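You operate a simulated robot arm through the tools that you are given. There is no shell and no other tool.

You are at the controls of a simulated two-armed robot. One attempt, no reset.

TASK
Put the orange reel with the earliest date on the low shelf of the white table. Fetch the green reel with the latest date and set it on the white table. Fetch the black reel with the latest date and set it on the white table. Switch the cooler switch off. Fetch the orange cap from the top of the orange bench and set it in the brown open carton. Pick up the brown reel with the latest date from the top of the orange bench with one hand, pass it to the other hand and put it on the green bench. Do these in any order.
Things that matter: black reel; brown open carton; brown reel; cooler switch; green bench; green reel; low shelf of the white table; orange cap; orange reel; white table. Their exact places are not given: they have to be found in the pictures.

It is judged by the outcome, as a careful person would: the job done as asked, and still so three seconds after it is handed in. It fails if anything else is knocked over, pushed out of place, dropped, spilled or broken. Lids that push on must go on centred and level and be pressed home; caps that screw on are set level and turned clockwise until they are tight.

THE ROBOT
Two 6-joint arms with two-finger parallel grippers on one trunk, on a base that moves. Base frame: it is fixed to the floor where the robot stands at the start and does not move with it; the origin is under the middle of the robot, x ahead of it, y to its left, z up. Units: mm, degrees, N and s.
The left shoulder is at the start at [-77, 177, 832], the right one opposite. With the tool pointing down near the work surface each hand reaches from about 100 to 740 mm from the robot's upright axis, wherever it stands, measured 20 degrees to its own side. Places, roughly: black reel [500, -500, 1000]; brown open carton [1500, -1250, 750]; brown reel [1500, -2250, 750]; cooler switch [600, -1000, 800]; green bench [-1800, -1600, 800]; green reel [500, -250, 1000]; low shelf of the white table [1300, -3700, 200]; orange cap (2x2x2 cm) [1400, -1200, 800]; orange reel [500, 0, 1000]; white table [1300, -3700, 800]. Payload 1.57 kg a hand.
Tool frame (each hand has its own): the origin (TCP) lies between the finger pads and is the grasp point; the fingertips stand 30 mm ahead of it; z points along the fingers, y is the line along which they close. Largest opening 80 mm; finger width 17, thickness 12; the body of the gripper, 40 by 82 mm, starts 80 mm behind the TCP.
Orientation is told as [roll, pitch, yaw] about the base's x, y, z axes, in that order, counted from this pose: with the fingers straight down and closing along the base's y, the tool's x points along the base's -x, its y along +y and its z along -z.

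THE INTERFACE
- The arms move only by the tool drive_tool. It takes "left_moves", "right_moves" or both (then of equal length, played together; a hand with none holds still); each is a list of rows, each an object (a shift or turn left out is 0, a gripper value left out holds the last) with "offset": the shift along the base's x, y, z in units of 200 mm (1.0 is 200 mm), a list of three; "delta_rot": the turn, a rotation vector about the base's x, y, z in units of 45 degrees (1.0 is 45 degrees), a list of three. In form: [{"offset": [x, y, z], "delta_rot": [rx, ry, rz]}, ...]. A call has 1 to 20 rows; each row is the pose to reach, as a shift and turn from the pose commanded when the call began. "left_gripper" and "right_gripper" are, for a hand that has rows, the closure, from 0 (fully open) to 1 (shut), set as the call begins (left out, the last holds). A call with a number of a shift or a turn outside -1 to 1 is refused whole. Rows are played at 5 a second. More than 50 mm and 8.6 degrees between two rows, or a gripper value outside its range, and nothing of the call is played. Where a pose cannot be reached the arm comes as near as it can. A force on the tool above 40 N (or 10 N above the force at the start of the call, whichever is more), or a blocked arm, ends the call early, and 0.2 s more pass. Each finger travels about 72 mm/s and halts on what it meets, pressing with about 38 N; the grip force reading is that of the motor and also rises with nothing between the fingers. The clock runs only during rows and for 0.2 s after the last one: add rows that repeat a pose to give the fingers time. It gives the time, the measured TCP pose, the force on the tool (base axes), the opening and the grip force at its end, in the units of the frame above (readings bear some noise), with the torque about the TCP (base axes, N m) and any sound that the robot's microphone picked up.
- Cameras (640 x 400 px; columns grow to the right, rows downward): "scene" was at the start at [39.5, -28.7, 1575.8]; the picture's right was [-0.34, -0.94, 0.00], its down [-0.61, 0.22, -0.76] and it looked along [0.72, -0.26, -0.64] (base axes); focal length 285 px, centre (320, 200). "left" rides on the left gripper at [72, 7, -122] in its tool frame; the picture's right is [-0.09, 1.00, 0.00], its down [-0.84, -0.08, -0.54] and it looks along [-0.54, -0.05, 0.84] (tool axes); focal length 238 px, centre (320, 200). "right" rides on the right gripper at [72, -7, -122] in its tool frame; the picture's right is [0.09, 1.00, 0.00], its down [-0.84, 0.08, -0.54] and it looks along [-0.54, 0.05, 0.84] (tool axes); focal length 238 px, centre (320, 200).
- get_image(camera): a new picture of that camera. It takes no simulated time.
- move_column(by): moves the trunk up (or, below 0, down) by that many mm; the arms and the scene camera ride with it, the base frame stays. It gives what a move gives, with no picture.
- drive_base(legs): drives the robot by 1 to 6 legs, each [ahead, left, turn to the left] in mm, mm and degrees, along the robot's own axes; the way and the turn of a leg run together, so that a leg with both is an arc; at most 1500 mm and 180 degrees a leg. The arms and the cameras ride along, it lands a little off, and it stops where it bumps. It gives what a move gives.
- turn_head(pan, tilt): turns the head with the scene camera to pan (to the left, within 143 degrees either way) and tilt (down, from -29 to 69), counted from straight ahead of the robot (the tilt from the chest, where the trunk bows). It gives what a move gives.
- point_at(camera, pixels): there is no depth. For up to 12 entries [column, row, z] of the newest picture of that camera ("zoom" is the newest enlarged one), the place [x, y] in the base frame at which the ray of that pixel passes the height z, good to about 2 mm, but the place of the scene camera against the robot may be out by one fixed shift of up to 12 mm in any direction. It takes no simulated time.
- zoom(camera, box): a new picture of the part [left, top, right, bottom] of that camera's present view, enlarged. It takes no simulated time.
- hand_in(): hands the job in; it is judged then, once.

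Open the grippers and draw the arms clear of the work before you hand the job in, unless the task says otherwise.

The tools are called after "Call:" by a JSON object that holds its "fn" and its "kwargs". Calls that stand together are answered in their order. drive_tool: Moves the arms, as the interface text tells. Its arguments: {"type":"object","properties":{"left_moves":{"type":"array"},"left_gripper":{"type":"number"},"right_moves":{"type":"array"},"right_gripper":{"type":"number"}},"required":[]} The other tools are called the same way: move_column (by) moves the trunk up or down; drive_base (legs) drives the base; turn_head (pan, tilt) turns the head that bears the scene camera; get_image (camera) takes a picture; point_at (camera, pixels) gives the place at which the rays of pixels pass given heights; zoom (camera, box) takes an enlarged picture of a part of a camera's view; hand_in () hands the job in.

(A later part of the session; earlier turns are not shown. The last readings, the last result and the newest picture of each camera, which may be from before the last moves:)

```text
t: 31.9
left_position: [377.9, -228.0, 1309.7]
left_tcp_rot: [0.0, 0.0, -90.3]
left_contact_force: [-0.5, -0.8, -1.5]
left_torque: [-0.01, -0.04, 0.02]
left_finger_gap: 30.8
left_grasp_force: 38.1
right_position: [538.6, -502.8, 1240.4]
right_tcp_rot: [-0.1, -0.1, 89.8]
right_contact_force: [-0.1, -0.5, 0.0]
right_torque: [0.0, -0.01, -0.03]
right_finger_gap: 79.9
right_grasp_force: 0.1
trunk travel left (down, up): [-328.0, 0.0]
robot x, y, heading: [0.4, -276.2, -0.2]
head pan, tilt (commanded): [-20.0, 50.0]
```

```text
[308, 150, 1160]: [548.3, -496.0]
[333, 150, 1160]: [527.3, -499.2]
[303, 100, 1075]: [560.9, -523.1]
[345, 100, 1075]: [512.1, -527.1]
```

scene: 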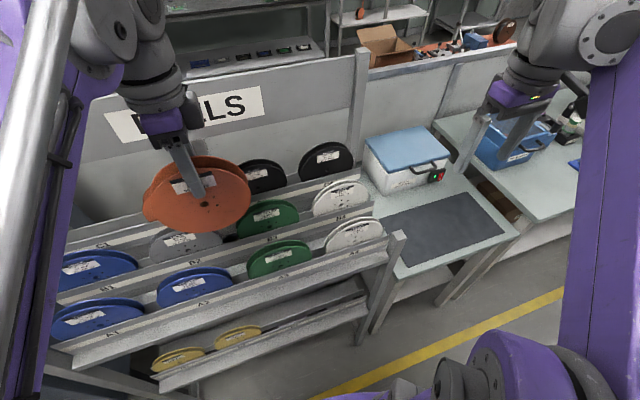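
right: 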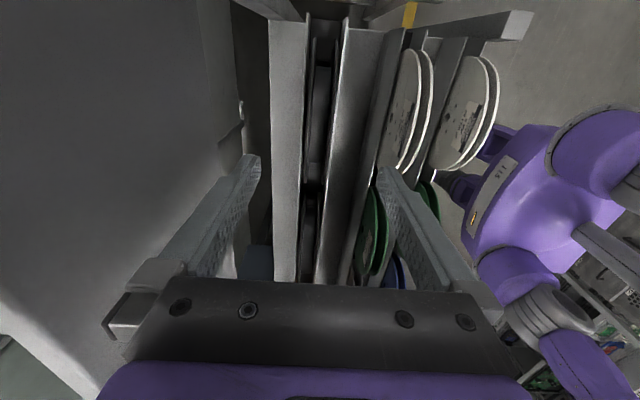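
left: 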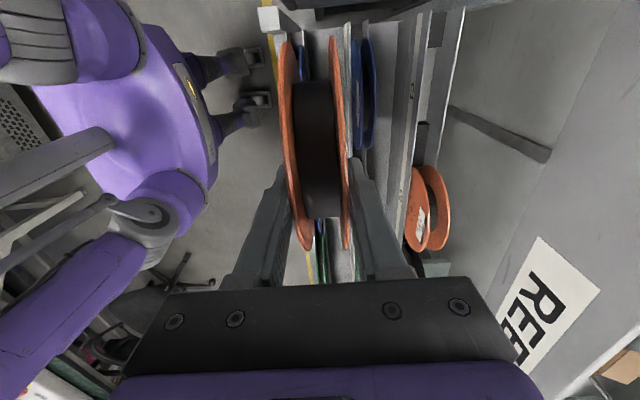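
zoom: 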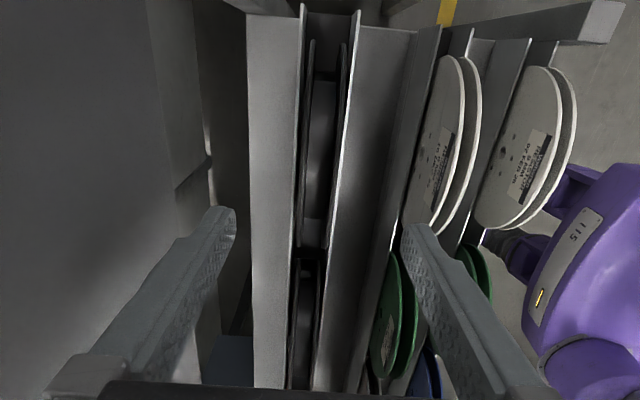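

The reel's mid-plane is x≈538, so I descend to z≈1138 at y=-507 and then close.

Call:
{"fn": "drive_tool", "kwargs": {"right_moves": [{"offset": [0, -0.02, -0.125]}, {"offset": [0, -0.02, -0.25]}, {"offset": [0, -0.02, -0.375]}, {"offset": [0, -0.02, -0.51]}, {"offset": [0, -0.02, -0.51]}]}}

Call:
{"fn": "get_image", "kwargs": {"camera": "right"}}

```text
t: 33.1
left_position: [378.7, -228.2, 1309.3]
left_tcp_rot: [0.1, 0.0, -90.2]
left_contact_force: [0.0, 0.4, -1.7]
left_torque: [-0.02, -0.01, -0.01]
left_finger_gap: 30.6
left_grasp_force: 37.7
right_position: [539.2, -509.2, 1139.0]
right_tcp_rot: [-0.1, 0.0, 89.7]
right_contact_force: [-0.8, -0.1, -1.0]
right_torque: [-0.03, 0.0, 0.01]
right_finger_gap: 79.7
right_grasp_force: 0.0
trunk travel left (down, up): [-328.0, 0.0]
robot x, y, heading: [-4.8, -273.9, -0.2]
head pan, tilt (commanded): [-20.0, 50.0]
```

```text
taken
```

right: 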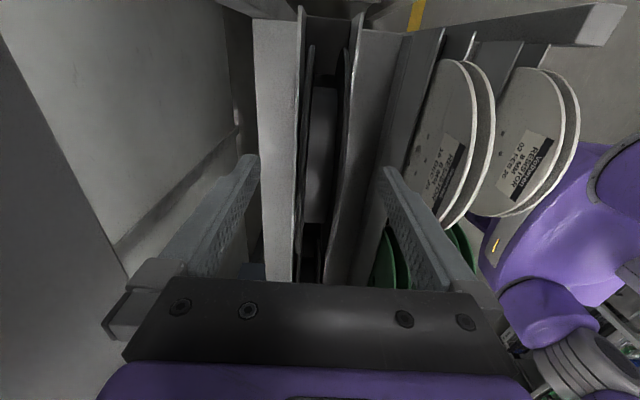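

The reel C4 is between the fingers and nothing touches. I close the right gripper.

Call:
{"fn": "drive_tool", "kwargs": {"right_moves": [{"offset": [0, 0, 0]}, {"offset": [0, 0, 0]}, {"offset": [0, 0, 0]}, {"offset": [0, 0, 0]}, {"offset": [0, 0, 0]}, {"offset": [0, 0, 0]}, {"offset": [0, 0, 0]}], "right_gripper": 1.0}}

Call:
{"fn": "get_image", "kwargs": {"camera": "right"}}

```text
t: 34.7
left_position: [377.9, -227.7, 1308.9]
left_tcp_rot: [0.0, 0.0, -90.3]
left_contact_force: [-0.4, -0.7, -1.4]
left_torque: [-0.02, 0.01, 0.01]
left_finger_gap: 30.7
left_grasp_force: 37.8
right_position: [539.5, -509.0, 1139.0]
right_tcp_rot: [-0.1, -0.1, 89.8]
right_contact_force: [0.7, -0.4, 0.7]
right_torque: [-0.01, -0.01, 0.01]
right_finger_gap: 22.4
right_grasp_force: 35.3
trunk travel left (down, up): [-328.0, 0.0]
robot x, y, heading: [-3.9, -275.1, -0.3]
head pan, tilt (commanded): [-20.0, 50.0]
```

```text
taken
```

right: 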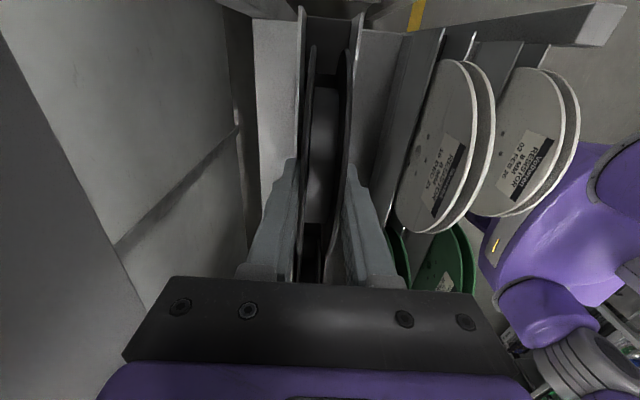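

Black C4 is gripped (gap 22.4). I lift it straight up and then back over the B row.

Call:
{"fn": "drive_tool", "kwargs": {"right_moves": [{"offset": [0, 0, 0.1]}, {"offset": [0, 0, 0.2]}, {"offset": [0, 0, 0.3]}, {"offset": [0, 0, 0.4]}, {"offset": [0, 0, 0.5]}, {"offset": [-0.1, 0, 0.6]}, {"offset": [-0.25, 0, 0.7]}, {"offset": [-0.4, 0, 0.8]}, {"offset": [-0.6, 0, 0.85]}, {"offset": [-0.8, 0, 0.85]}, {"offset": [-0.8, 0, 0.85]}]}}

Call:
{"fn": "get_image", "kwargs": {"camera": "scene"}}

Call:
{"fn": "zoom", "kwargs": {"camera": "scene", "box": [400, 140, 480, 200]}}

```text
t: 37.1
left_position: [378.8, -227.8, 1308.9]
left_tcp_rot: [0.0, -0.1, -90.2]
left_contact_force: [0.4, 0.6, -0.7]
left_torque: [0.0, 0.04, 0.0]
left_finger_gap: 30.5
left_grasp_force: 37.8
right_position: [382.6, -507.4, 1308.7]
right_tcp_rot: [0.0, -0.2, 89.7]
right_contact_force: [0.5, 0.0, -1.0]
right_torque: [-0.01, 0.0, -0.02]
right_finger_gap: 22.7
right_grasp_force: 35.4
trunk travel left (down, up): [-328.0, 0.0]
robot x, y, heading: [-0.3, -273.1, -0.6]
head pan, tilt (commanded): [-20.0, 50.0]
```

```text
taken
```

scene: 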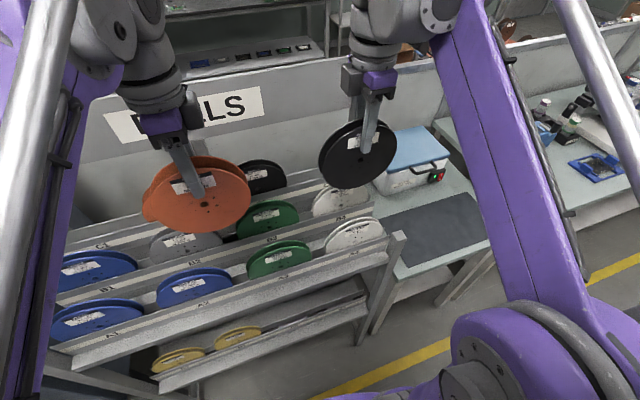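

```text
6.67 times, centred on (440, 170) of scene
```

zoom: 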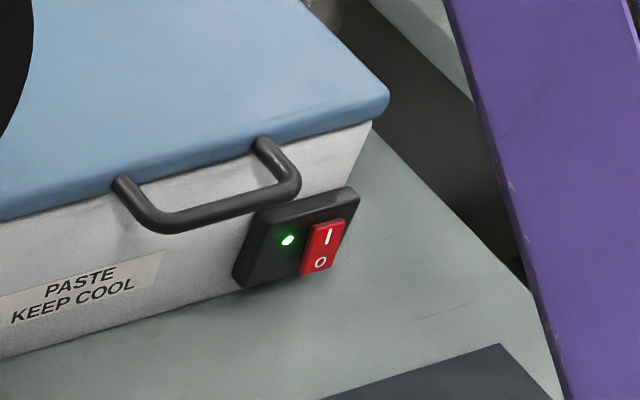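

The black reel is out and both are held. The cooler's red rocker on its front face shows I on top and O at the bottom with a green lamp; I'll do it later. Now I look along the aisle to measure floor obstacles.

Call:
{"fn": "turn_head", "kwargs": {"pan": -110, "tilt": 30}}

Call:
{"fn": "get_image", "kwargs": {"camera": "scene"}}

Call:
{"fn": "turn_head", "kwargs": {"pan": -140, "tilt": 45}}

Call:
{"fn": "get_image", "kwargs": {"camera": "scene"}}

```text
t: 38.8
left_position: [378.3, -228.5, 1308.6]
left_tcp_rot: [0.0, 0.0, -90.2]
left_contact_force: [-0.4, -0.8, -1.9]
left_torque: [-0.01, -0.01, -0.01]
left_finger_gap: 30.5
left_grasp_force: 37.7
right_position: [381.3, -508.9, 1308.2]
right_tcp_rot: [-0.1, -0.1, 89.7]
right_contact_force: [-0.4, 0.6, -1.6]
right_torque: [-0.04, 0.03, 0.01]
right_finger_gap: 22.7
right_grasp_force: 35.2
trunk travel left (down, up): [-328.0, 0.0]
robot x, y, heading: [-1.9, -274.5, -0.4]
head pan, tilt (commanded): [-110.0, 30.0]
```

```text
taken
```

scene: 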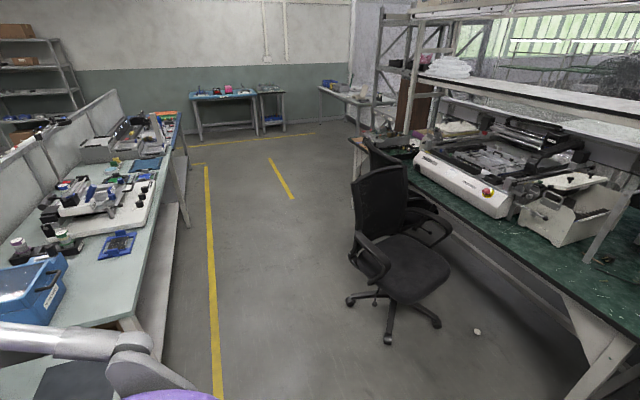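

```text
t: 39.7
left_position: [379.2, -228.6, 1310.1]
left_tcp_rot: [0.0, 0.0, -90.4]
left_contact_force: [0.0, -0.9, -2.0]
left_torque: [0.01, 0.01, 0.05]
left_finger_gap: 30.3
left_grasp_force: 37.8
right_position: [381.2, -509.0, 1309.1]
right_tcp_rot: [-0.1, 0.0, 89.7]
right_contact_force: [0.6, -0.2, -1.4]
right_torque: [0.04, 0.01, 0.0]
right_finger_gap: 22.6
right_grasp_force: 35.3
trunk travel left (down, up): [-328.0, 0.0]
robot x, y, heading: [-2.5, -274.8, -0.0]
head pan, tilt (commanded): [-140.0, 45.0]
```

```text
taken
```

scene: 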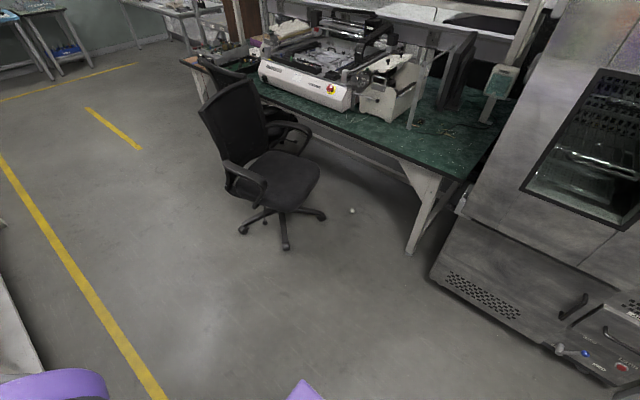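

The green-topped bench with the chair in front is the green bench at the right. I measure the chair casters, oven corner and aisle line on the floor.

Call:
{"fn": "point_at", "kwargs": {"camera": "scene", "pixels": [[243, 230, 0], [325, 215, 0], [285, 248, 0], [432, 278, 0], [560, 350, 0], [410, 252, 0], [150, 380, 0], [60, 260, 0], [0, 160, 0], [370, 165, 800], [225, 90, 800], [440, 190, 800]]}}

```text
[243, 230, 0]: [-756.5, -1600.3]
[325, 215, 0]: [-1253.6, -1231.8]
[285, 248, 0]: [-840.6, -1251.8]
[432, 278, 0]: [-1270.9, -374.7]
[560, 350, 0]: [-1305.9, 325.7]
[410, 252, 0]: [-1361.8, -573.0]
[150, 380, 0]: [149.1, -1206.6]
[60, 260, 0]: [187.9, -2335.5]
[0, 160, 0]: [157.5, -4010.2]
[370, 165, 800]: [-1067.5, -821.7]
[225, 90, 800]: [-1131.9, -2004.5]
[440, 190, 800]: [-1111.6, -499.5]
```

The aisle is free between x≈380 and the chair at x≈-750. I back up 250 mm, turn right 90° and drive ahead 1200 mm along the aisle.

Call:
{"fn": "drive_base", "kwargs": {"legs": [[-250, 0, 0], [0, 0, -90]]}}

Call:
{"fn": "turn_head", "kwargs": {"pan": 0, "tilt": 25}}

Call:
{"fn": "get_image", "kwargs": {"camera": "scene"}}

```text
t: 45.5
left_position: [-217.1, -653.6, 1308.8]
left_tcp_rot: [0.0, 0.0, 178.1]
left_contact_force: [0.8, -0.4, -1.6]
left_torque: [0.0, 0.01, 0.02]
left_finger_gap: 30.4
left_grasp_force: 38.3
right_position: [-497.3, -647.8, 1307.5]
right_tcp_rot: [-0.1, -0.1, -2.0]
right_contact_force: [-0.7, 0.7, -1.6]
right_torque: [-0.01, 0.02, -0.02]
right_finger_gap: 22.7
right_grasp_force: 35.4
trunk travel left (down, up): [-328.0, 0.0]
robot x, y, heading: [-248.5, -274.3, -92.3]
head pan, tilt (commanded): [-140.0, 45.0]
```

```text
t: 47.7
left_position: [-217.8, -654.1, 1309.1]
left_tcp_rot: [0.0, 0.0, 178.0]
left_contact_force: [-0.5, -1.0, -1.9]
left_torque: [0.01, 0.01, -0.02]
left_finger_gap: 30.5
left_grasp_force: 37.5
right_position: [-496.8, -648.1, 1308.3]
right_tcp_rot: [-0.1, -0.2, -2.0]
right_contact_force: [-0.6, 0.6, -1.9]
right_torque: [0.0, 0.01, 0.01]
right_finger_gap: 22.8
right_grasp_force: 35.2
trunk travel left (down, up): [-328.0, 0.0]
robot x, y, heading: [-252.4, -273.5, -91.9]
head pan, tilt (commanded): [0.0, 25.0]
```

```text
taken
```

scene: 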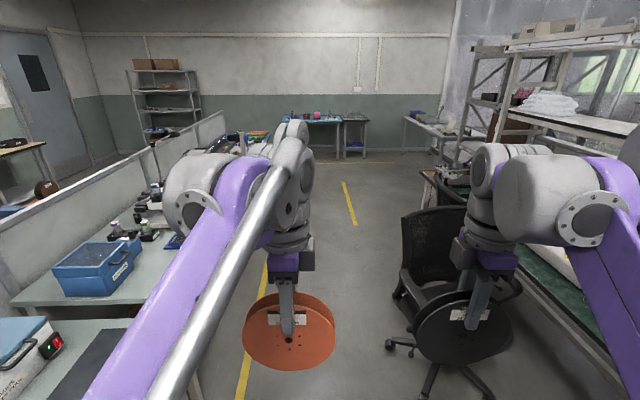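

Heading is −92°, the orange and black reels are held in front. I shift left 120 mm with a 2° correction to centre in the aisle, then drive ahead 1500 mm.

Call:
{"fn": "drive_base", "kwargs": {"legs": [[0, 120, 2], [1500, 0, 0]]}}

Call:
{"fn": "turn_head", "kwargs": {"pan": 30, "tilt": 25}}

Call:
{"fn": "get_image", "kwargs": {"camera": "scene"}}

Call:
{"fn": "turn_head", "kwargs": {"pan": 80, "tilt": 20}}

Call:
{"fn": "get_image", "kwargs": {"camera": "scene"}}

```text
t: 56.4
left_position: [-54.6, -2160.4, 1308.3]
left_tcp_rot: [0.0, 0.0, -178.4]
left_contact_force: [-0.4, -0.5, -2.0]
left_torque: [0.0, -0.02, 0.01]
left_finger_gap: 30.9
left_grasp_force: 38.1
right_position: [-334.4, -2170.8, 1307.2]
right_tcp_rot: [0.0, -0.1, 1.7]
right_contact_force: [0.1, -0.3, -1.0]
right_torque: [-0.03, -0.06, -0.02]
right_finger_gap: 22.5
right_grasp_force: 35.4
trunk travel left (down, up): [-328.0, 0.0]
robot x, y, heading: [-108.7, -1782.1, -88.2]
head pan, tilt (commanded): [0.0, 25.0]
```

```text
t: 57.4
left_position: [-52.7, -2157.7, 1309.3]
left_tcp_rot: [0.0, 0.0, -178.4]
left_contact_force: [0.0, -0.6, -2.2]
left_torque: [0.04, -0.01, -0.03]
left_finger_gap: 30.8
left_grasp_force: 38.6
right_position: [-334.6, -2170.9, 1308.5]
right_tcp_rot: [-0.2, -0.1, 1.6]
right_contact_force: [-0.2, 0.2, -1.4]
right_torque: [0.01, 0.01, -0.03]
right_finger_gap: 22.3
right_grasp_force: 35.4
trunk travel left (down, up): [-328.0, 0.0]
robot x, y, heading: [-113.9, -1778.1, -88.8]
head pan, tilt (commanded): [30.0, 25.0]
```

```text
taken
```

scene: 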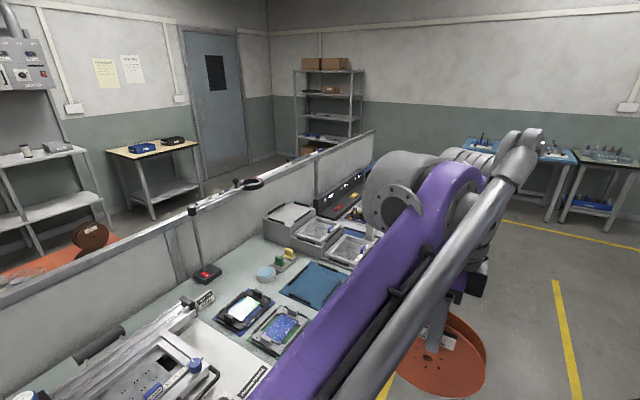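

```text
t: 58.6
left_position: [-53.6, -2158.8, 1307.8]
left_tcp_rot: [0.0, 0.0, -178.5]
left_contact_force: [0.3, 0.4, -1.6]
left_torque: [0.0, -0.01, 0.05]
left_finger_gap: 30.6
left_grasp_force: 38.3
right_position: [-333.9, -2170.0, 1309.0]
right_tcp_rot: [-0.1, -0.1, 1.6]
right_contact_force: [-1.2, -0.3, -1.1]
right_torque: [0.0, 0.01, 0.0]
right_finger_gap: 23.1
right_grasp_force: 35.7
trunk travel left (down, up): [-328.0, 0.0]
robot x, y, heading: [-115.3, -1781.4, -88.5]
head pan, tilt (commanded): [80.0, 20.0]
```

```text
taken
```

scene: 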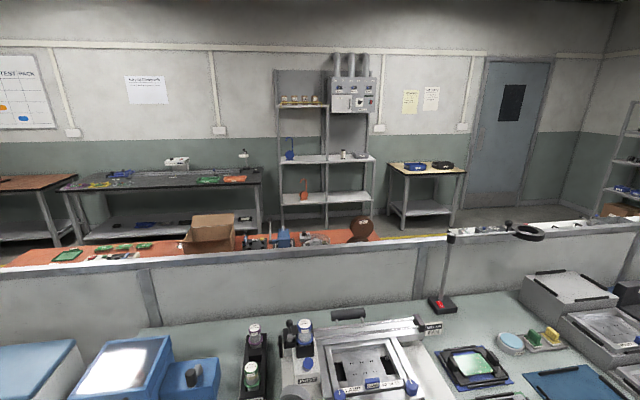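

The orange bench with the brown reel (361,230) and carton (210,235) lies behind the partition, and a white-topped table follows it. I drive on 1500 mm and look left again.

Call:
{"fn": "drive_base", "kwargs": {"legs": [[1450, 0, -1.5]]}}

Call:
{"fn": "turn_head", "kwargs": {"pan": 50, "tilt": 25}}

Call:
{"fn": "get_image", "kwargs": {"camera": "scene"}}

Call:
{"fn": "turn_head", "kwargs": {"pan": 95, "tilt": 25}}

Call:
{"fn": "get_image", "kwargs": {"camera": "scene"}}

```text
t: 65.8
left_position: [-22.1, -3614.4, 1308.1]
left_tcp_rot: [0.0, 0.1, -179.0]
left_contact_force: [0.6, 0.2, -1.9]
left_torque: [0.0, 0.0, -0.01]
left_finger_gap: 30.5
left_grasp_force: 37.8
right_position: [-303.7, -3622.2, 1308.4]
right_tcp_rot: [-0.1, -0.1, 1.0]
right_contact_force: [-1.0, 0.7, -1.3]
right_torque: [0.02, -0.01, 0.02]
right_finger_gap: 22.5
right_grasp_force: 35.1
trunk travel left (down, up): [-328.0, 0.0]
robot x, y, heading: [-78.8, -3236.8, -89.1]
head pan, tilt (commanded): [80.0, 20.0]
```

```text
t: 66.8
left_position: [-23.0, -3614.1, 1308.4]
left_tcp_rot: [0.0, 0.0, -178.9]
left_contact_force: [-0.9, 0.1, -2.2]
left_torque: [0.02, 0.0, 0.01]
left_finger_gap: 30.6
left_grasp_force: 37.9
right_position: [-303.9, -3623.6, 1308.7]
right_tcp_rot: [-0.1, -0.1, 1.0]
right_contact_force: [0.0, 0.7, -1.8]
right_torque: [0.02, -0.03, -0.02]
right_finger_gap: 22.4
right_grasp_force: 35.2
trunk travel left (down, up): [-328.0, 0.0]
robot x, y, heading: [-76.3, -3234.6, -89.1]
head pan, tilt (commanded): [50.0, 25.0]
```

```text
taken
```

scene: 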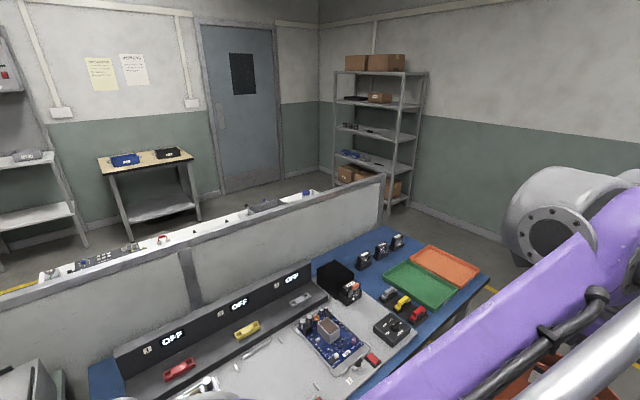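

```text
t: 67.9
left_position: [-22.7, -3613.0, 1308.5]
left_tcp_rot: [-0.1, 0.1, -179.1]
left_contact_force: [-0.1, -0.2, -2.2]
left_torque: [0.01, 0.0, -0.01]
left_finger_gap: 30.6
left_grasp_force: 38.3
right_position: [-303.2, -3623.3, 1308.2]
right_tcp_rot: [-0.2, -0.1, 1.0]
right_contact_force: [0.1, -0.1, -1.4]
right_torque: [0.0, -0.06, 0.01]
right_finger_gap: 22.6
right_grasp_force: 35.1
trunk travel left (down, up): [-328.0, 0.0]
robot x, y, heading: [-79.2, -3233.2, -88.9]
head pan, tilt (commanded): [95.0, 25.0]
```

```text
taken
```

scene: 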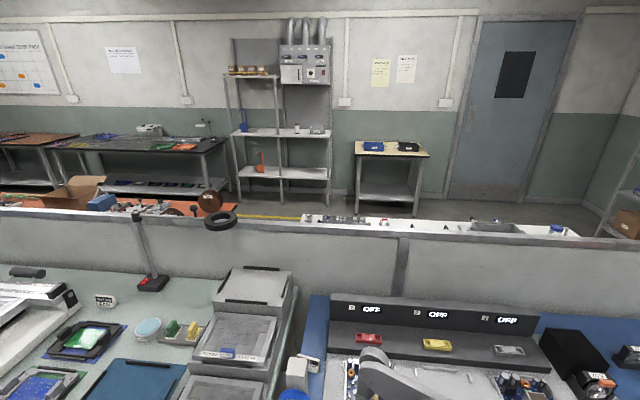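

The white table is behind the partition (right, rows 220–235), so I must go around the bench end. I look ahead-left to measure the bench end corner and the floor beyond.

Call:
{"fn": "turn_head", "kwargs": {"pan": 30, "tilt": 35}}

Call:
{"fn": "get_image", "kwargs": {"camera": "scene"}}

Call:
{"fn": "point_at", "kwargs": {"camera": "scene", "pixels": [[270, 125, 1100], [270, 125, 1200], [345, 235, 800], [355, 225, 800], [330, 170, 0], [300, 150, 0]]}}

```text
t: 69.2
left_position: [-22.9, -3615.1, 1308.0]
left_tcp_rot: [0.0, -0.1, -178.9]
left_contact_force: [-0.2, 0.6, -1.7]
left_torque: [-0.01, 0.0, 0.01]
left_finger_gap: 30.7
left_grasp_force: 37.6
right_position: [-302.9, -3623.6, 1308.1]
right_tcp_rot: [0.0, -0.1, 1.1]
right_contact_force: [-0.4, 0.0, -0.8]
right_torque: [0.01, -0.04, 0.03]
right_finger_gap: 22.4
right_grasp_force: 35.4
trunk travel left (down, up): [-328.0, 0.0]
robot x, y, heading: [-74.0, -3232.6, -88.9]
head pan, tilt (commanded): [30.0, 35.0]
```

```text
taken
```

scene: 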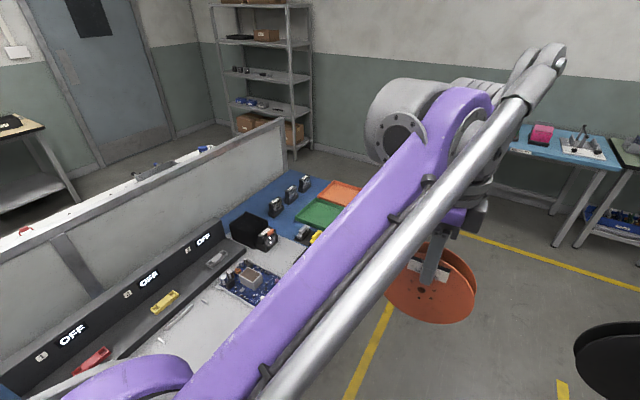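

```text
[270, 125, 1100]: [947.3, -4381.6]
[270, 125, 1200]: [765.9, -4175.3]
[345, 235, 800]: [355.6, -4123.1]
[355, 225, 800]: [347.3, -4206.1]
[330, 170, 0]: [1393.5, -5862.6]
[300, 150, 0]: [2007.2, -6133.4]
```

The bench ends near y≈-4250. I drive ahead 1450 mm to y≈-4680 and look at what's ahead and left.

Call:
{"fn": "drive_base", "kwargs": {"legs": [[1450, 0, -1]]}}

Call:
{"fn": "turn_head", "kwargs": {"pan": 0, "tilt": 35}}

Call:
{"fn": "get_image", "kwargs": {"camera": "scene"}}

Call:
{"fn": "point_at", "kwargs": {"camera": "scene", "pixels": [[320, 150, 800], [320, 200, 0], [250, 200, 0], [400, 200, 0]]}}

Call:
{"fn": "turn_head", "kwargs": {"pan": 95, "tilt": 30}}

Call:
{"fn": "get_image", "kwargs": {"camera": "scene"}}

```text
t: 76.5
left_position: [-34.7, -5079.4, 1308.0]
left_tcp_rot: [-0.1, 0.0, 178.9]
left_contact_force: [0.1, 0.6, -1.9]
left_torque: [-0.03, -0.01, 0.03]
left_finger_gap: 30.9
left_grasp_force: 38.0
right_position: [-317.1, -5078.8, 1309.0]
right_tcp_rot: [-0.1, -0.1, -1.0]
right_contact_force: [-0.2, 0.5, -2.2]
right_torque: [0.03, -0.01, 0.02]
right_finger_gap: 22.4
right_grasp_force: 34.9
trunk travel left (down, up): [-328.0, 0.0]
robot x, y, heading: [-78.2, -4703.0, -90.9]
head pan, tilt (commanded): [30.0, 35.0]
```

```text
t: 77.5
left_position: [-35.9, -5079.9, 1308.9]
left_tcp_rot: [0.1, -0.1, 179.0]
left_contact_force: [-0.1, 0.5, -1.3]
left_torque: [0.02, -0.02, 0.01]
left_finger_gap: 30.5
left_grasp_force: 38.3
right_position: [-315.8, -5079.9, 1308.1]
right_tcp_rot: [-0.1, -0.1, -1.1]
right_contact_force: [0.8, -0.2, -2.0]
right_torque: [0.01, 0.01, -0.01]
right_finger_gap: 22.7
right_grasp_force: 35.2
trunk travel left (down, up): [-328.0, 0.0]
robot x, y, heading: [-76.3, -4702.4, -90.9]
head pan, tilt (commanded): [0.0, 35.0]
```

```text
taken
```

scene: 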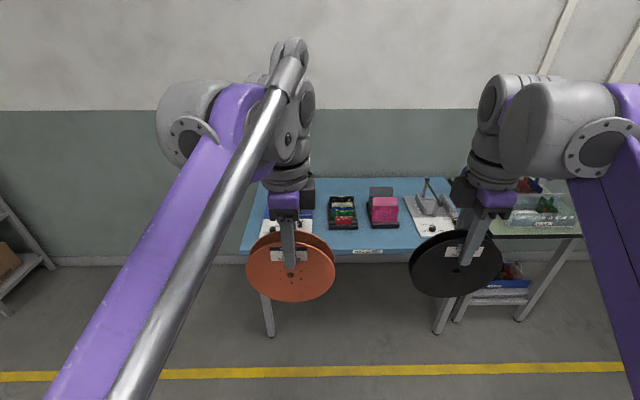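

```text
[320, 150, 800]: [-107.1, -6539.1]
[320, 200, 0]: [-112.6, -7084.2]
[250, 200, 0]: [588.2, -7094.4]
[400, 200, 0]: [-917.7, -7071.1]
```

```text
t: 79.2
left_position: [-36.6, -5078.7, 1308.9]
left_tcp_rot: [0.0, 0.0, 179.1]
left_contact_force: [-0.4, 0.0, -2.1]
left_torque: [0.01, 0.03, -0.02]
left_finger_gap: 30.5
left_grasp_force: 38.0
right_position: [-316.2, -5079.4, 1308.7]
right_tcp_rot: [-0.1, -0.1, -1.0]
right_contact_force: [0.2, -0.6, -0.9]
right_torque: [0.03, -0.01, 0.0]
right_finger_gap: 22.6
right_grasp_force: 35.0
trunk travel left (down, up): [-328.0, 0.0]
robot x, y, heading: [-77.0, -4698.0, -91.4]
head pan, tilt (commanded): [95.0, 30.0]
```

```text
taken
```

scene: 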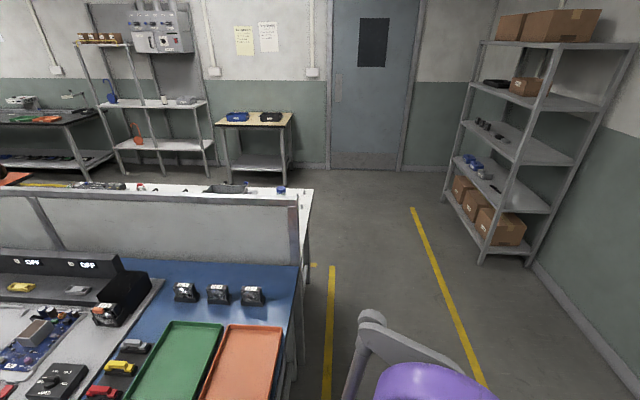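

The end of the white table shows at about (300,190), and a corridor leads past it with the shelving at right. I measure the corner and floor points.

Call:
{"fn": "point_at", "kwargs": {"camera": "scene", "pixels": [[312, 190, 800], [305, 290, 0], [485, 262, 0], [445, 195, 0], [290, 180, 0], [415, 210, 0], [285, 375, 800], [200, 188, 800]]}}

Call:
{"fn": "zoom", "kwargs": {"camera": "scene", "box": [0, 160, 340, 300]}}

```text
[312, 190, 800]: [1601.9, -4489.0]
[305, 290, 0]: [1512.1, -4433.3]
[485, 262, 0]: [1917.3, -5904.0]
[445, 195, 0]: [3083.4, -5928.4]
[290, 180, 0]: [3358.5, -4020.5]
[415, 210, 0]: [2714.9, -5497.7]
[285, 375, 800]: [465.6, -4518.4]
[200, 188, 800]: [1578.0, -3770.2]
```

```text
1.88 times, centred on (170, 230) of scene
```

zoom: 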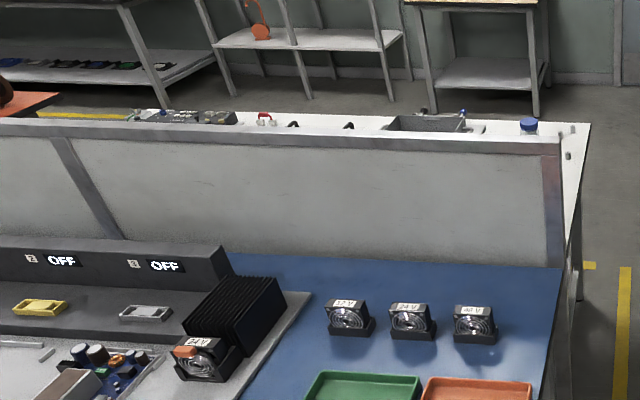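

The table's far corner is about (1600,-4490) and the shelving front is at y≈-5900. I drive ahead 450, turn left 90°, and go ahead 1300 to stand south of the table end for a look.

Call:
{"fn": "drive_base", "kwargs": {"legs": [[450, 0, 0], [0, 0, 91], [1300, 0, 0]]}}

Call:
{"fn": "turn_head", "kwargs": {"pan": 80, "tilt": 35}}

Call:
{"fn": "get_image", "kwargs": {"camera": "scene"}}

Call:
{"fn": "turn_head", "kwargs": {"pan": 30, "tilt": 25}}

Call:
{"fn": "get_image", "kwargs": {"camera": "scene"}}

```text
t: 91.9
left_position: [1598.4, -5051.8, 1308.7]
left_tcp_rot: [-0.1, 0.0, -87.9]
left_contact_force: [0.2, 0.6, -1.7]
left_torque: [0.01, 0.0, -0.03]
left_finger_gap: 30.9
left_grasp_force: 37.7
right_position: [1613.1, -5332.9, 1308.2]
right_tcp_rot: [-0.1, -0.1, 92.2]
right_contact_force: [-1.2, -0.7, -1.4]
right_torque: [-0.03, -0.02, 0.01]
right_finger_gap: 22.5
right_grasp_force: 35.1
trunk travel left (down, up): [-328.0, 0.0]
robot x, y, heading: [1218.8, -5111.1, 2.4]
head pan, tilt (commanded): [95.0, 30.0]
```

```text
t: 92.7
left_position: [1598.1, -5051.8, 1309.5]
left_tcp_rot: [0.0, 0.0, -87.9]
left_contact_force: [-0.3, 0.0, -2.0]
left_torque: [0.01, -0.02, -0.01]
left_finger_gap: 30.7
left_grasp_force: 38.5
right_position: [1612.5, -5333.2, 1307.9]
right_tcp_rot: [-0.2, -0.1, 92.0]
right_contact_force: [-0.1, 0.0, -1.4]
right_torque: [-0.03, 0.01, 0.0]
right_finger_gap: 22.5
right_grasp_force: 35.3
trunk travel left (down, up): [-328.0, 0.0]
robot x, y, heading: [1219.4, -5113.2, 2.2]
head pan, tilt (commanded): [80.0, 35.0]
```

```text
taken
```

scene: 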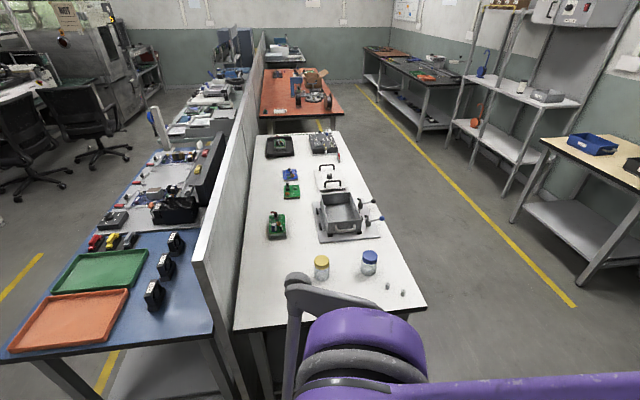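

```text
t: 93.8
left_position: [1599.4, -5052.2, 1308.4]
left_tcp_rot: [0.0, 0.0, -87.9]
left_contact_force: [0.1, -1.1, -1.7]
left_torque: [-0.04, -0.02, 0.01]
left_finger_gap: 30.6
left_grasp_force: 37.8
right_position: [1611.4, -5332.5, 1308.6]
right_tcp_rot: [-0.1, -0.2, 92.1]
right_contact_force: [-0.3, 0.3, -1.4]
right_torque: [0.0, -0.02, 0.03]
right_finger_gap: 22.4
right_grasp_force: 35.1
trunk travel left (down, up): [-328.0, 0.0]
robot x, y, heading: [1224.4, -5116.6, 2.2]
head pan, tilt (commanded): [30.0, 25.0]
```

```text
taken
```

scene: 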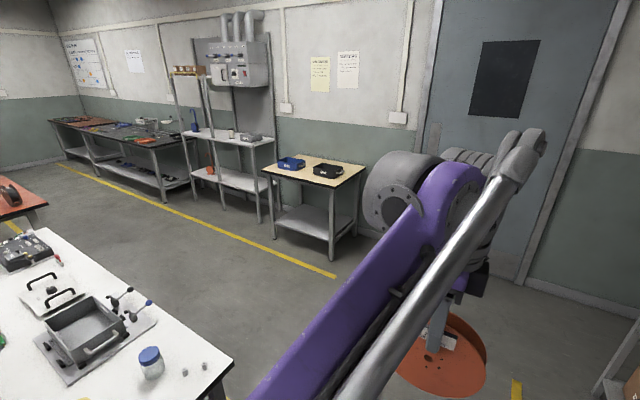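

The white table top is well in view: jars at (321,267) and (369,263), a metal tray at (342,215), and free space at near-left (270,270). I back away 120 mm to the right and turn left to face the table end.

Call:
{"fn": "drive_base", "kwargs": {"legs": [[0, -120, 0], [0, 0, 88]]}}

Call:
{"fn": "turn_head", "kwargs": {"pan": 0, "tilt": 35}}

Call:
{"fn": "get_image", "kwargs": {"camera": "scene"}}

Call:
{"fn": "get_image", "kwargs": {"camera": "left"}}

Call:
{"fn": "get_image", "kwargs": {"camera": "right"}}

```text
t: 99.3
left_position: [1182.5, -4854.2, 1309.0]
left_tcp_rot: [0.0, 0.0, -0.7]
left_contact_force: [-0.2, -1.0, -1.8]
left_torque: [-0.01, 0.0, 0.01]
left_finger_gap: 30.6
left_grasp_force: 38.4
right_position: [1463.2, -4853.5, 1307.6]
right_tcp_rot: [-0.1, -0.1, 179.2]
right_contact_force: [0.4, -0.5, -1.2]
right_torque: [0.02, -0.05, 0.0]
right_finger_gap: 22.5
right_grasp_force: 34.8
trunk travel left (down, up): [-328.0, 0.0]
robot x, y, heading: [1225.0, -5234.3, 89.4]
head pan, tilt (commanded): [30.0, 25.0]
```

```text
t: 100.2
left_position: [1182.7, -4853.4, 1308.1]
left_tcp_rot: [0.0, 0.0, -0.7]
left_contact_force: [-0.9, 0.5, -1.9]
left_torque: [-0.01, 0.02, 0.02]
left_finger_gap: 30.9
left_grasp_force: 37.9
right_position: [1463.4, -4851.6, 1307.9]
right_tcp_rot: [-0.1, -0.1, 179.3]
right_contact_force: [-0.6, -0.2, -1.5]
right_torque: [-0.02, 0.0, -0.02]
right_finger_gap: 22.4
right_grasp_force: 34.6
trunk travel left (down, up): [-328.0, 0.0]
robot x, y, heading: [1224.8, -5232.1, 89.1]
head pan, tilt (commanded): [0.0, 35.0]
```

```text
taken
```

scene: 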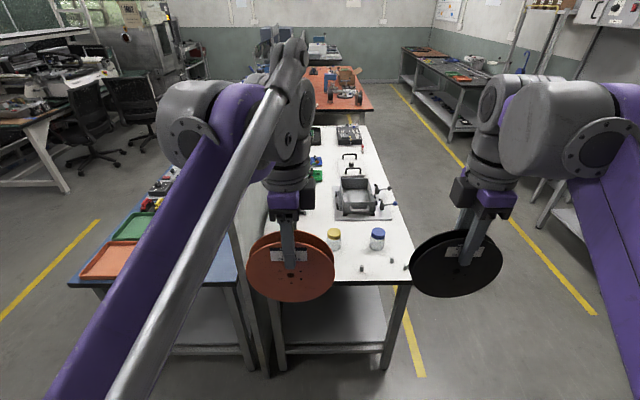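

```text
taken
```

left: 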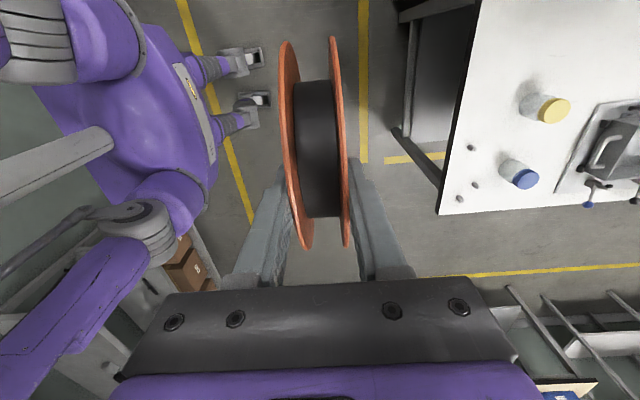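

```text
taken
```

right: 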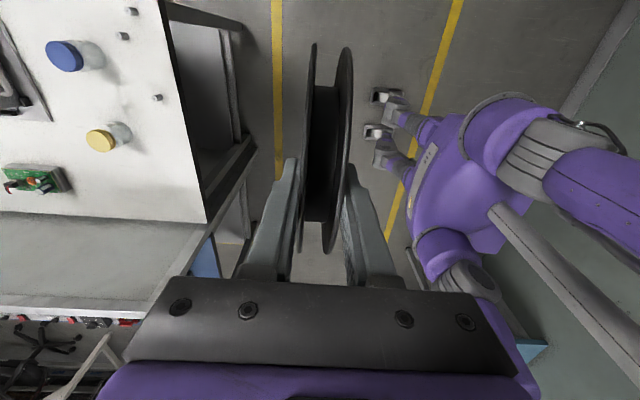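

The low shelf is visible below the table top, open at this end (280–388, rows 300–345). I triangulate the table corner and height using left (440,213) and scene (413,283).

Call:
{"fn": "point_at", "kwargs": {"camera": "left", "pixels": [[440, 213, 700], [440, 213, 800], [473, 3, 750], [473, 3, 800], [547, 110, 780], [523, 180, 780], [471, 148, 780], [475, 184, 780], [460, 199, 780]]}}

Call:
{"fn": "point_at", "kwargs": {"camera": "right", "pixels": [[205, 222, 700], [205, 222, 800], [102, 138, 780], [62, 55, 780], [157, 97, 780], [124, 36, 780]]}}

Call:
{"fn": "point_at", "kwargs": {"camera": "scene", "pixels": [[413, 282, 700], [413, 282, 800], [265, 287, 700], [265, 287, 800], [388, 370, 0], [275, 373, 0], [388, 343, 200], [280, 346, 200]]}}

Call:
{"fn": "zoom", "kwargs": {"camera": "scene", "box": [220, 120, 460, 380]}}

```text
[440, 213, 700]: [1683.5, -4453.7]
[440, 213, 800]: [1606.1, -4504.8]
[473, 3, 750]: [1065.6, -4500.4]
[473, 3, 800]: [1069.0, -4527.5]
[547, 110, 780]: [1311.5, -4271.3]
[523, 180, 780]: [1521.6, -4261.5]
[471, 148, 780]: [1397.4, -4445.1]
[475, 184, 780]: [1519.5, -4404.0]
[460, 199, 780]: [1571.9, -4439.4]
```

```text
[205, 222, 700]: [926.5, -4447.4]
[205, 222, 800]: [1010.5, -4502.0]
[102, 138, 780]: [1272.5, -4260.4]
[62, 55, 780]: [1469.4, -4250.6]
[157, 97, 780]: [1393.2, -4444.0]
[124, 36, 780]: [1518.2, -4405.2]
```

```text
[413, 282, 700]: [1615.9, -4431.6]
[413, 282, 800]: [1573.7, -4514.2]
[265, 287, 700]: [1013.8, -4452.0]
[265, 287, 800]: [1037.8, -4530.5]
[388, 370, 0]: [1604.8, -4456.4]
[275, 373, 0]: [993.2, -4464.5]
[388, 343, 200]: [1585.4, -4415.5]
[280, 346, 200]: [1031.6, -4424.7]
```

```text
1.54 times, centred on (340, 250) of scene
```

zoom: 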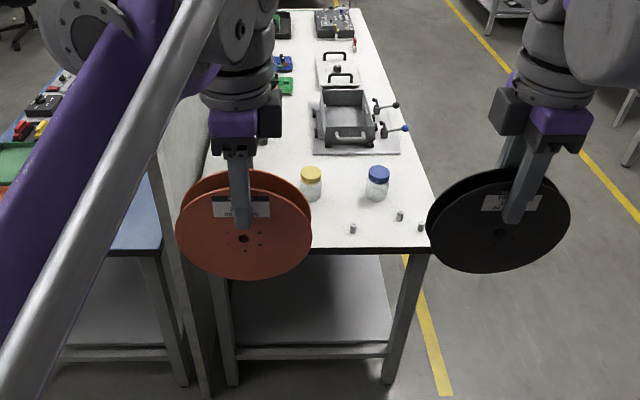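

Table top is at z≈780 with its south edge at y≈-4493 (x 994–1622); the jars are at about (1295,-4315) and (1477,-4320). Before lowering, I check how far the robot's own base feet extend, at left pixels (255,58) and (262,98), and the shelf surface height.

Call:
{"fn": "point_at", "kwargs": {"camera": "left", "pixels": [[262, 58, 100], [268, 98, 100], [262, 58, 300], [268, 98, 300], [405, 130, 200], [440, 185, 0]]}}

Call:
{"fn": "zoom", "kwargs": {"camera": "left", "box": [340, 0, 540, 220]}}

Call:
{"fn": "zoom", "kwargs": {"camera": "scene", "box": [250, 270, 430, 390]}}

Call:
{"fn": "zoom", "kwargs": {"camera": "right", "box": [140, 0, 300, 220]}}

```text
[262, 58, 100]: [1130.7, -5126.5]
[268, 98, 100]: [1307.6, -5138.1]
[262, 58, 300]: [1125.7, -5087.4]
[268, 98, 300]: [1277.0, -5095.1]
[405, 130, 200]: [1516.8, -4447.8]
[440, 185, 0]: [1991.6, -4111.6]
```

```text
1.82 times, centred on (440, 110) of left
```

zoom: 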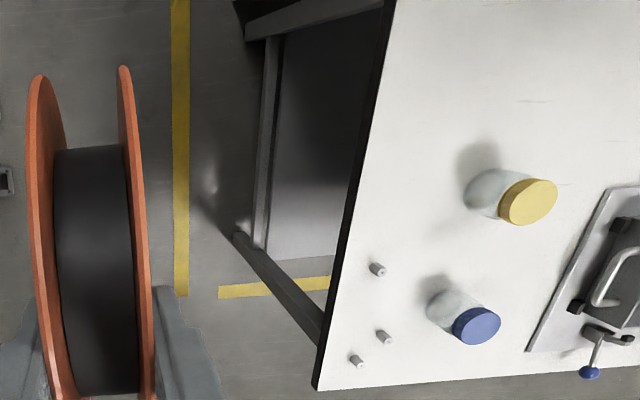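

```text
3.33 times, centred on (340, 330) of scene
```

zoom: 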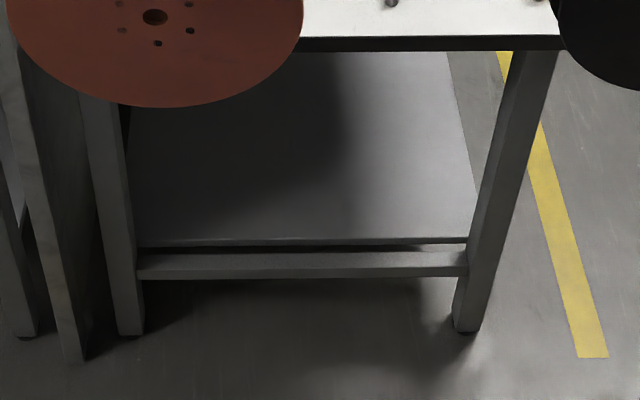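

```text
1.82 times, centred on (220, 110) of right
```

zoom: 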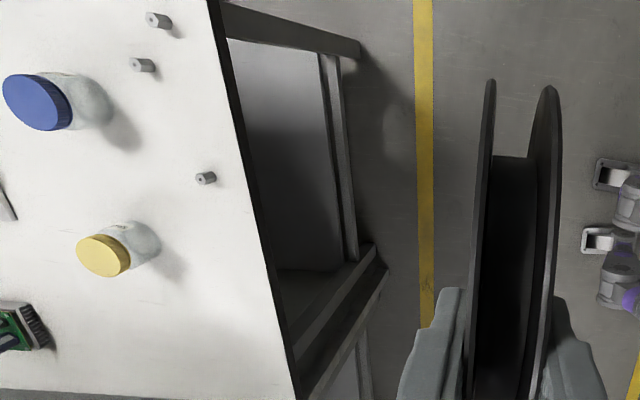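

I triangulate the shelf plate's front edge and the crossbar using the left camera (416,82.5)/(410,82.5) and scene (340,342.3)/(340,345.9).

Call:
{"fn": "point_at", "kwargs": {"camera": "left", "pixels": [[416, 82.5, 150], [416, 82.5, 250], [409.8, 82.5, 150], [409.8, 82.5, 250]]}}

Call:
{"fn": "point_at", "kwargs": {"camera": "scene", "pixels": [[340, 342.3, 150], [340, 342.3, 250], [340, 345.9, 150], [340, 345.9, 250], [340, 353, 150], [340, 353, 250], [388, 368, 0], [285, 370, 0], [360, 283, 780], [362, 269, 780]]}}

Call:
{"fn": "point_at", "kwargs": {"camera": "right", "pixels": [[222.7, 82.5, 150], [222.7, 82.5, 250], [228.2, 82.5, 150], [228.2, 82.5, 250]]}}

```text
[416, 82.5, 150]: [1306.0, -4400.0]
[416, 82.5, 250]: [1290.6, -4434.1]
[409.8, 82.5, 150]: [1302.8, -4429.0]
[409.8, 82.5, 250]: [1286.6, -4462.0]
```

```text
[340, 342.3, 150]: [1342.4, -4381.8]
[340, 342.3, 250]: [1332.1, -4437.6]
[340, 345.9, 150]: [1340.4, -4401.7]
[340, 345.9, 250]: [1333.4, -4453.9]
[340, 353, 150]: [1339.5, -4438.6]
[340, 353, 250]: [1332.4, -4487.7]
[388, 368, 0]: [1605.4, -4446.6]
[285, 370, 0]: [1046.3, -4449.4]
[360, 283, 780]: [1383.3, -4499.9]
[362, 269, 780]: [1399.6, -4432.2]
```

```text
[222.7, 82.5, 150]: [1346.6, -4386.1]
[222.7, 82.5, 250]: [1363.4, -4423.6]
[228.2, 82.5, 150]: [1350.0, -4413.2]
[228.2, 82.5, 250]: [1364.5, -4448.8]
```

Shelf plate edge is at about y≈-4410, z≈200 (to be refined up close). I drive 240 mm ahead and lower the trunk fully, keeping both reels south of the table edge.

Call:
{"fn": "drive_base", "kwargs": {"legs": [[240, 0, 0.6]]}}

Call:
{"fn": "move_column", "kwargs": {"by": -328}}

Call:
{"fn": "get_image", "kwargs": {"camera": "scene"}}

Call:
{"fn": "get_image", "kwargs": {"camera": "left"}}

```text
t: 102.0
left_position: [1180.3, -4621.7, 1308.4]
left_tcp_rot: [0.0, 0.0, 0.0]
left_contact_force: [-0.3, -0.3, -1.5]
left_torque: [0.0, 0.0, -0.02]
left_finger_gap: 30.8
left_grasp_force: 38.3
right_position: [1460.5, -4618.0, 1307.6]
right_tcp_rot: [0.0, -0.1, 180.0]
right_contact_force: [0.7, 0.3, -1.1]
right_torque: [0.02, 0.04, -0.02]
right_finger_gap: 22.5
right_grasp_force: 35.0
trunk travel left (down, up): [-328.0, 0.0]
robot x, y, heading: [1226.9, -5003.0, 89.9]
head pan, tilt (commanded): [0.0, 35.0]
```

```text
t: 105.2
left_position: [1179.0, -4620.8, 981.3]
left_tcp_rot: [0.0, 0.1, -0.2]
left_contact_force: [0.6, -0.5, -0.9]
left_torque: [-0.01, -0.03, 0.03]
left_finger_gap: 30.6
left_grasp_force: 38.1
right_position: [1460.7, -4618.0, 981.0]
right_tcp_rot: [-0.1, 0.0, 179.9]
right_contact_force: [0.2, -1.2, -1.5]
right_torque: [-0.01, 0.02, 0.05]
right_finger_gap: 22.3
right_grasp_force: 35.8
trunk travel left (down, up): [0.0, 328.0]
robot x, y, heading: [1224.4, -4998.8, 89.9]
head pan, tilt (commanded): [0.0, 35.0]
```

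```text
taken
```

scene: 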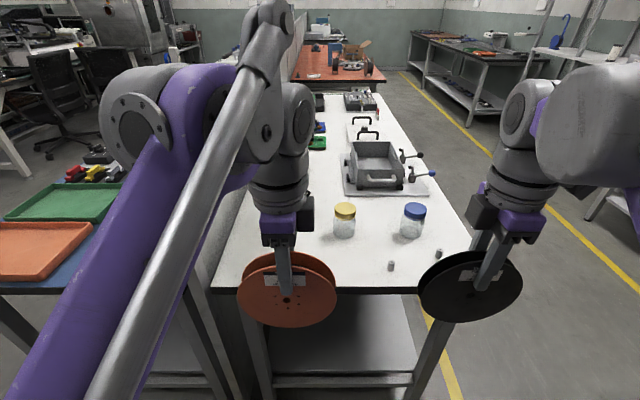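

```text
taken
```

left: 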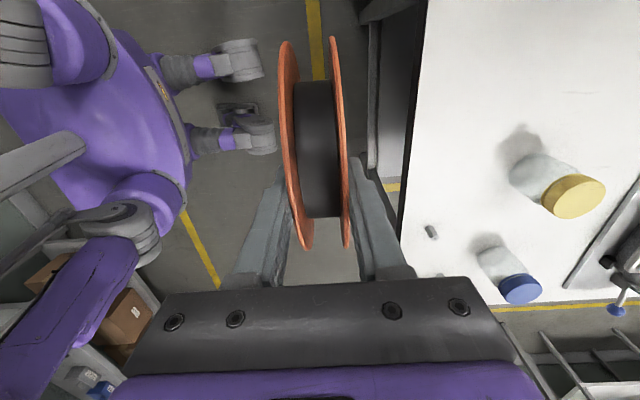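

The robot stands at about (1225,-5000). I lower the left hand in stages, starting with 200 mm straight down, and check the knee clearance.

Call:
{"fn": "point_at", "kwargs": {"camera": "left", "pixels": [[262, 62, 500], [272, 135, 500], [262, 62, 300], [272, 135, 300]]}}

Call:
{"fn": "drive_tool", "kwargs": {"left_moves": [{"offset": [0, 0, -0.2]}, {"offset": [0, 0, -0.4]}, {"offset": [0, 0, -0.6]}, {"offset": [0, 0, -0.8]}, {"offset": [0, 0, -1.0]}]}}

Call:
{"fn": "drive_tool", "kwargs": {"left_moves": [{"offset": [0, 0.05, -0.15], "delta_rot": [0.167, 0, 0]}, {"offset": [0, 0.1, -0.3], "delta_rot": [0.333, 0, 0]}, {"offset": [0, 0.15, -0.45], "delta_rot": [0.5, 0, 0]}, {"offset": [0, 0.2, -0.6], "delta_rot": [0.667, 0, 0]}, {"offset": [0, 0.25, -0.75], "delta_rot": [0.833, 0, 0]}, {"offset": [0, 0.3, -0.9], "delta_rot": [1.0, 0, 0]}, {"offset": [0, 0.3, -0.9], "delta_rot": [1.0, 0, 0]}]}}

Call:
{"fn": "get_image", "kwargs": {"camera": "left"}}

Call:
{"fn": "turn_head", "kwargs": {"pan": 5, "tilt": 60}}

Call:
{"fn": "get_image", "kwargs": {"camera": "scene"}}

```text
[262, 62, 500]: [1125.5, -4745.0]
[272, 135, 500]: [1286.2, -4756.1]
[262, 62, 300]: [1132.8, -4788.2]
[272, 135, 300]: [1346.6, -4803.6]
```

```text
t: 106.4
left_position: [1179.4, -4620.0, 782.4]
left_tcp_rot: [0.0, 0.0, -0.1]
left_contact_force: [0.5, 0.0, -1.5]
left_torque: [-0.01, 0.0, -0.01]
left_finger_gap: 30.5
left_grasp_force: 37.4
right_position: [1461.1, -4617.2, 980.7]
right_tcp_rot: [-0.1, -0.1, 179.9]
right_contact_force: [-0.3, -0.5, -2.0]
right_torque: [0.03, -0.02, 0.0]
right_finger_gap: 22.3
right_grasp_force: 35.1
trunk travel left (down, up): [0.0, 328.0]
robot x, y, heading: [1224.7, -5001.4, 90.1]
head pan, tilt (commanded): [0.0, 35.0]
```

```text
t: 108.0
left_position: [1181.7, -4559.2, 602.2]
left_tcp_rot: [45.1, 0.1, -0.1]
left_contact_force: [0.0, 1.3, -1.6]
left_torque: [-0.02, -0.03, -0.02]
left_finger_gap: 30.4
left_grasp_force: 38.0
right_position: [1460.5, -4618.1, 979.7]
right_tcp_rot: [-0.2, -0.2, 179.9]
right_contact_force: [0.6, 1.2, -1.5]
right_torque: [-0.02, -0.01, -0.03]
right_finger_gap: 22.5
right_grasp_force: 35.1
trunk travel left (down, up): [0.0, 328.0]
robot x, y, heading: [1223.5, -4997.6, 89.8]
head pan, tilt (commanded): [0.0, 35.0]
```

```text
taken
```

left: 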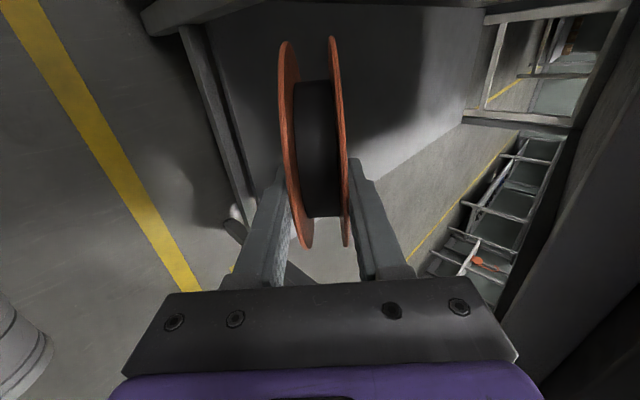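

```text
t: 108.9
left_position: [1180.5, -4559.7, 602.0]
left_tcp_rot: [45.0, 0.1, -0.1]
left_contact_force: [0.6, 0.7, -1.2]
left_torque: [-0.03, -0.03, -0.01]
left_finger_gap: 30.5
left_grasp_force: 37.9
right_position: [1460.8, -4616.3, 981.4]
right_tcp_rot: [-0.1, -0.1, 179.9]
right_contact_force: [-0.4, -0.3, -1.6]
right_torque: [-0.01, 0.02, 0.0]
right_finger_gap: 22.5
right_grasp_force: 35.5
trunk travel left (down, up): [0.0, 328.0]
robot x, y, heading: [1224.2, -5001.2, 89.8]
head pan, tilt (commanded): [5.0, 60.0]
```

```text
taken
```

scene: 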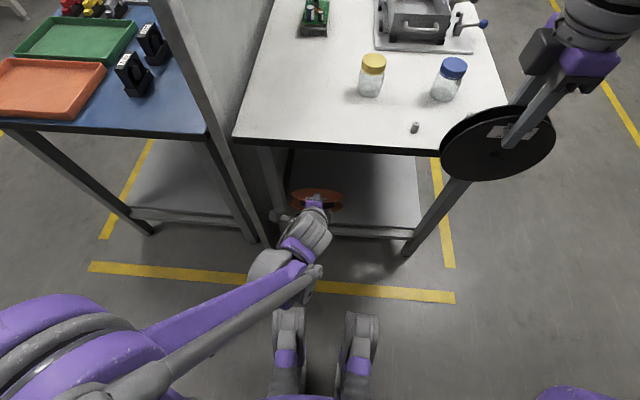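

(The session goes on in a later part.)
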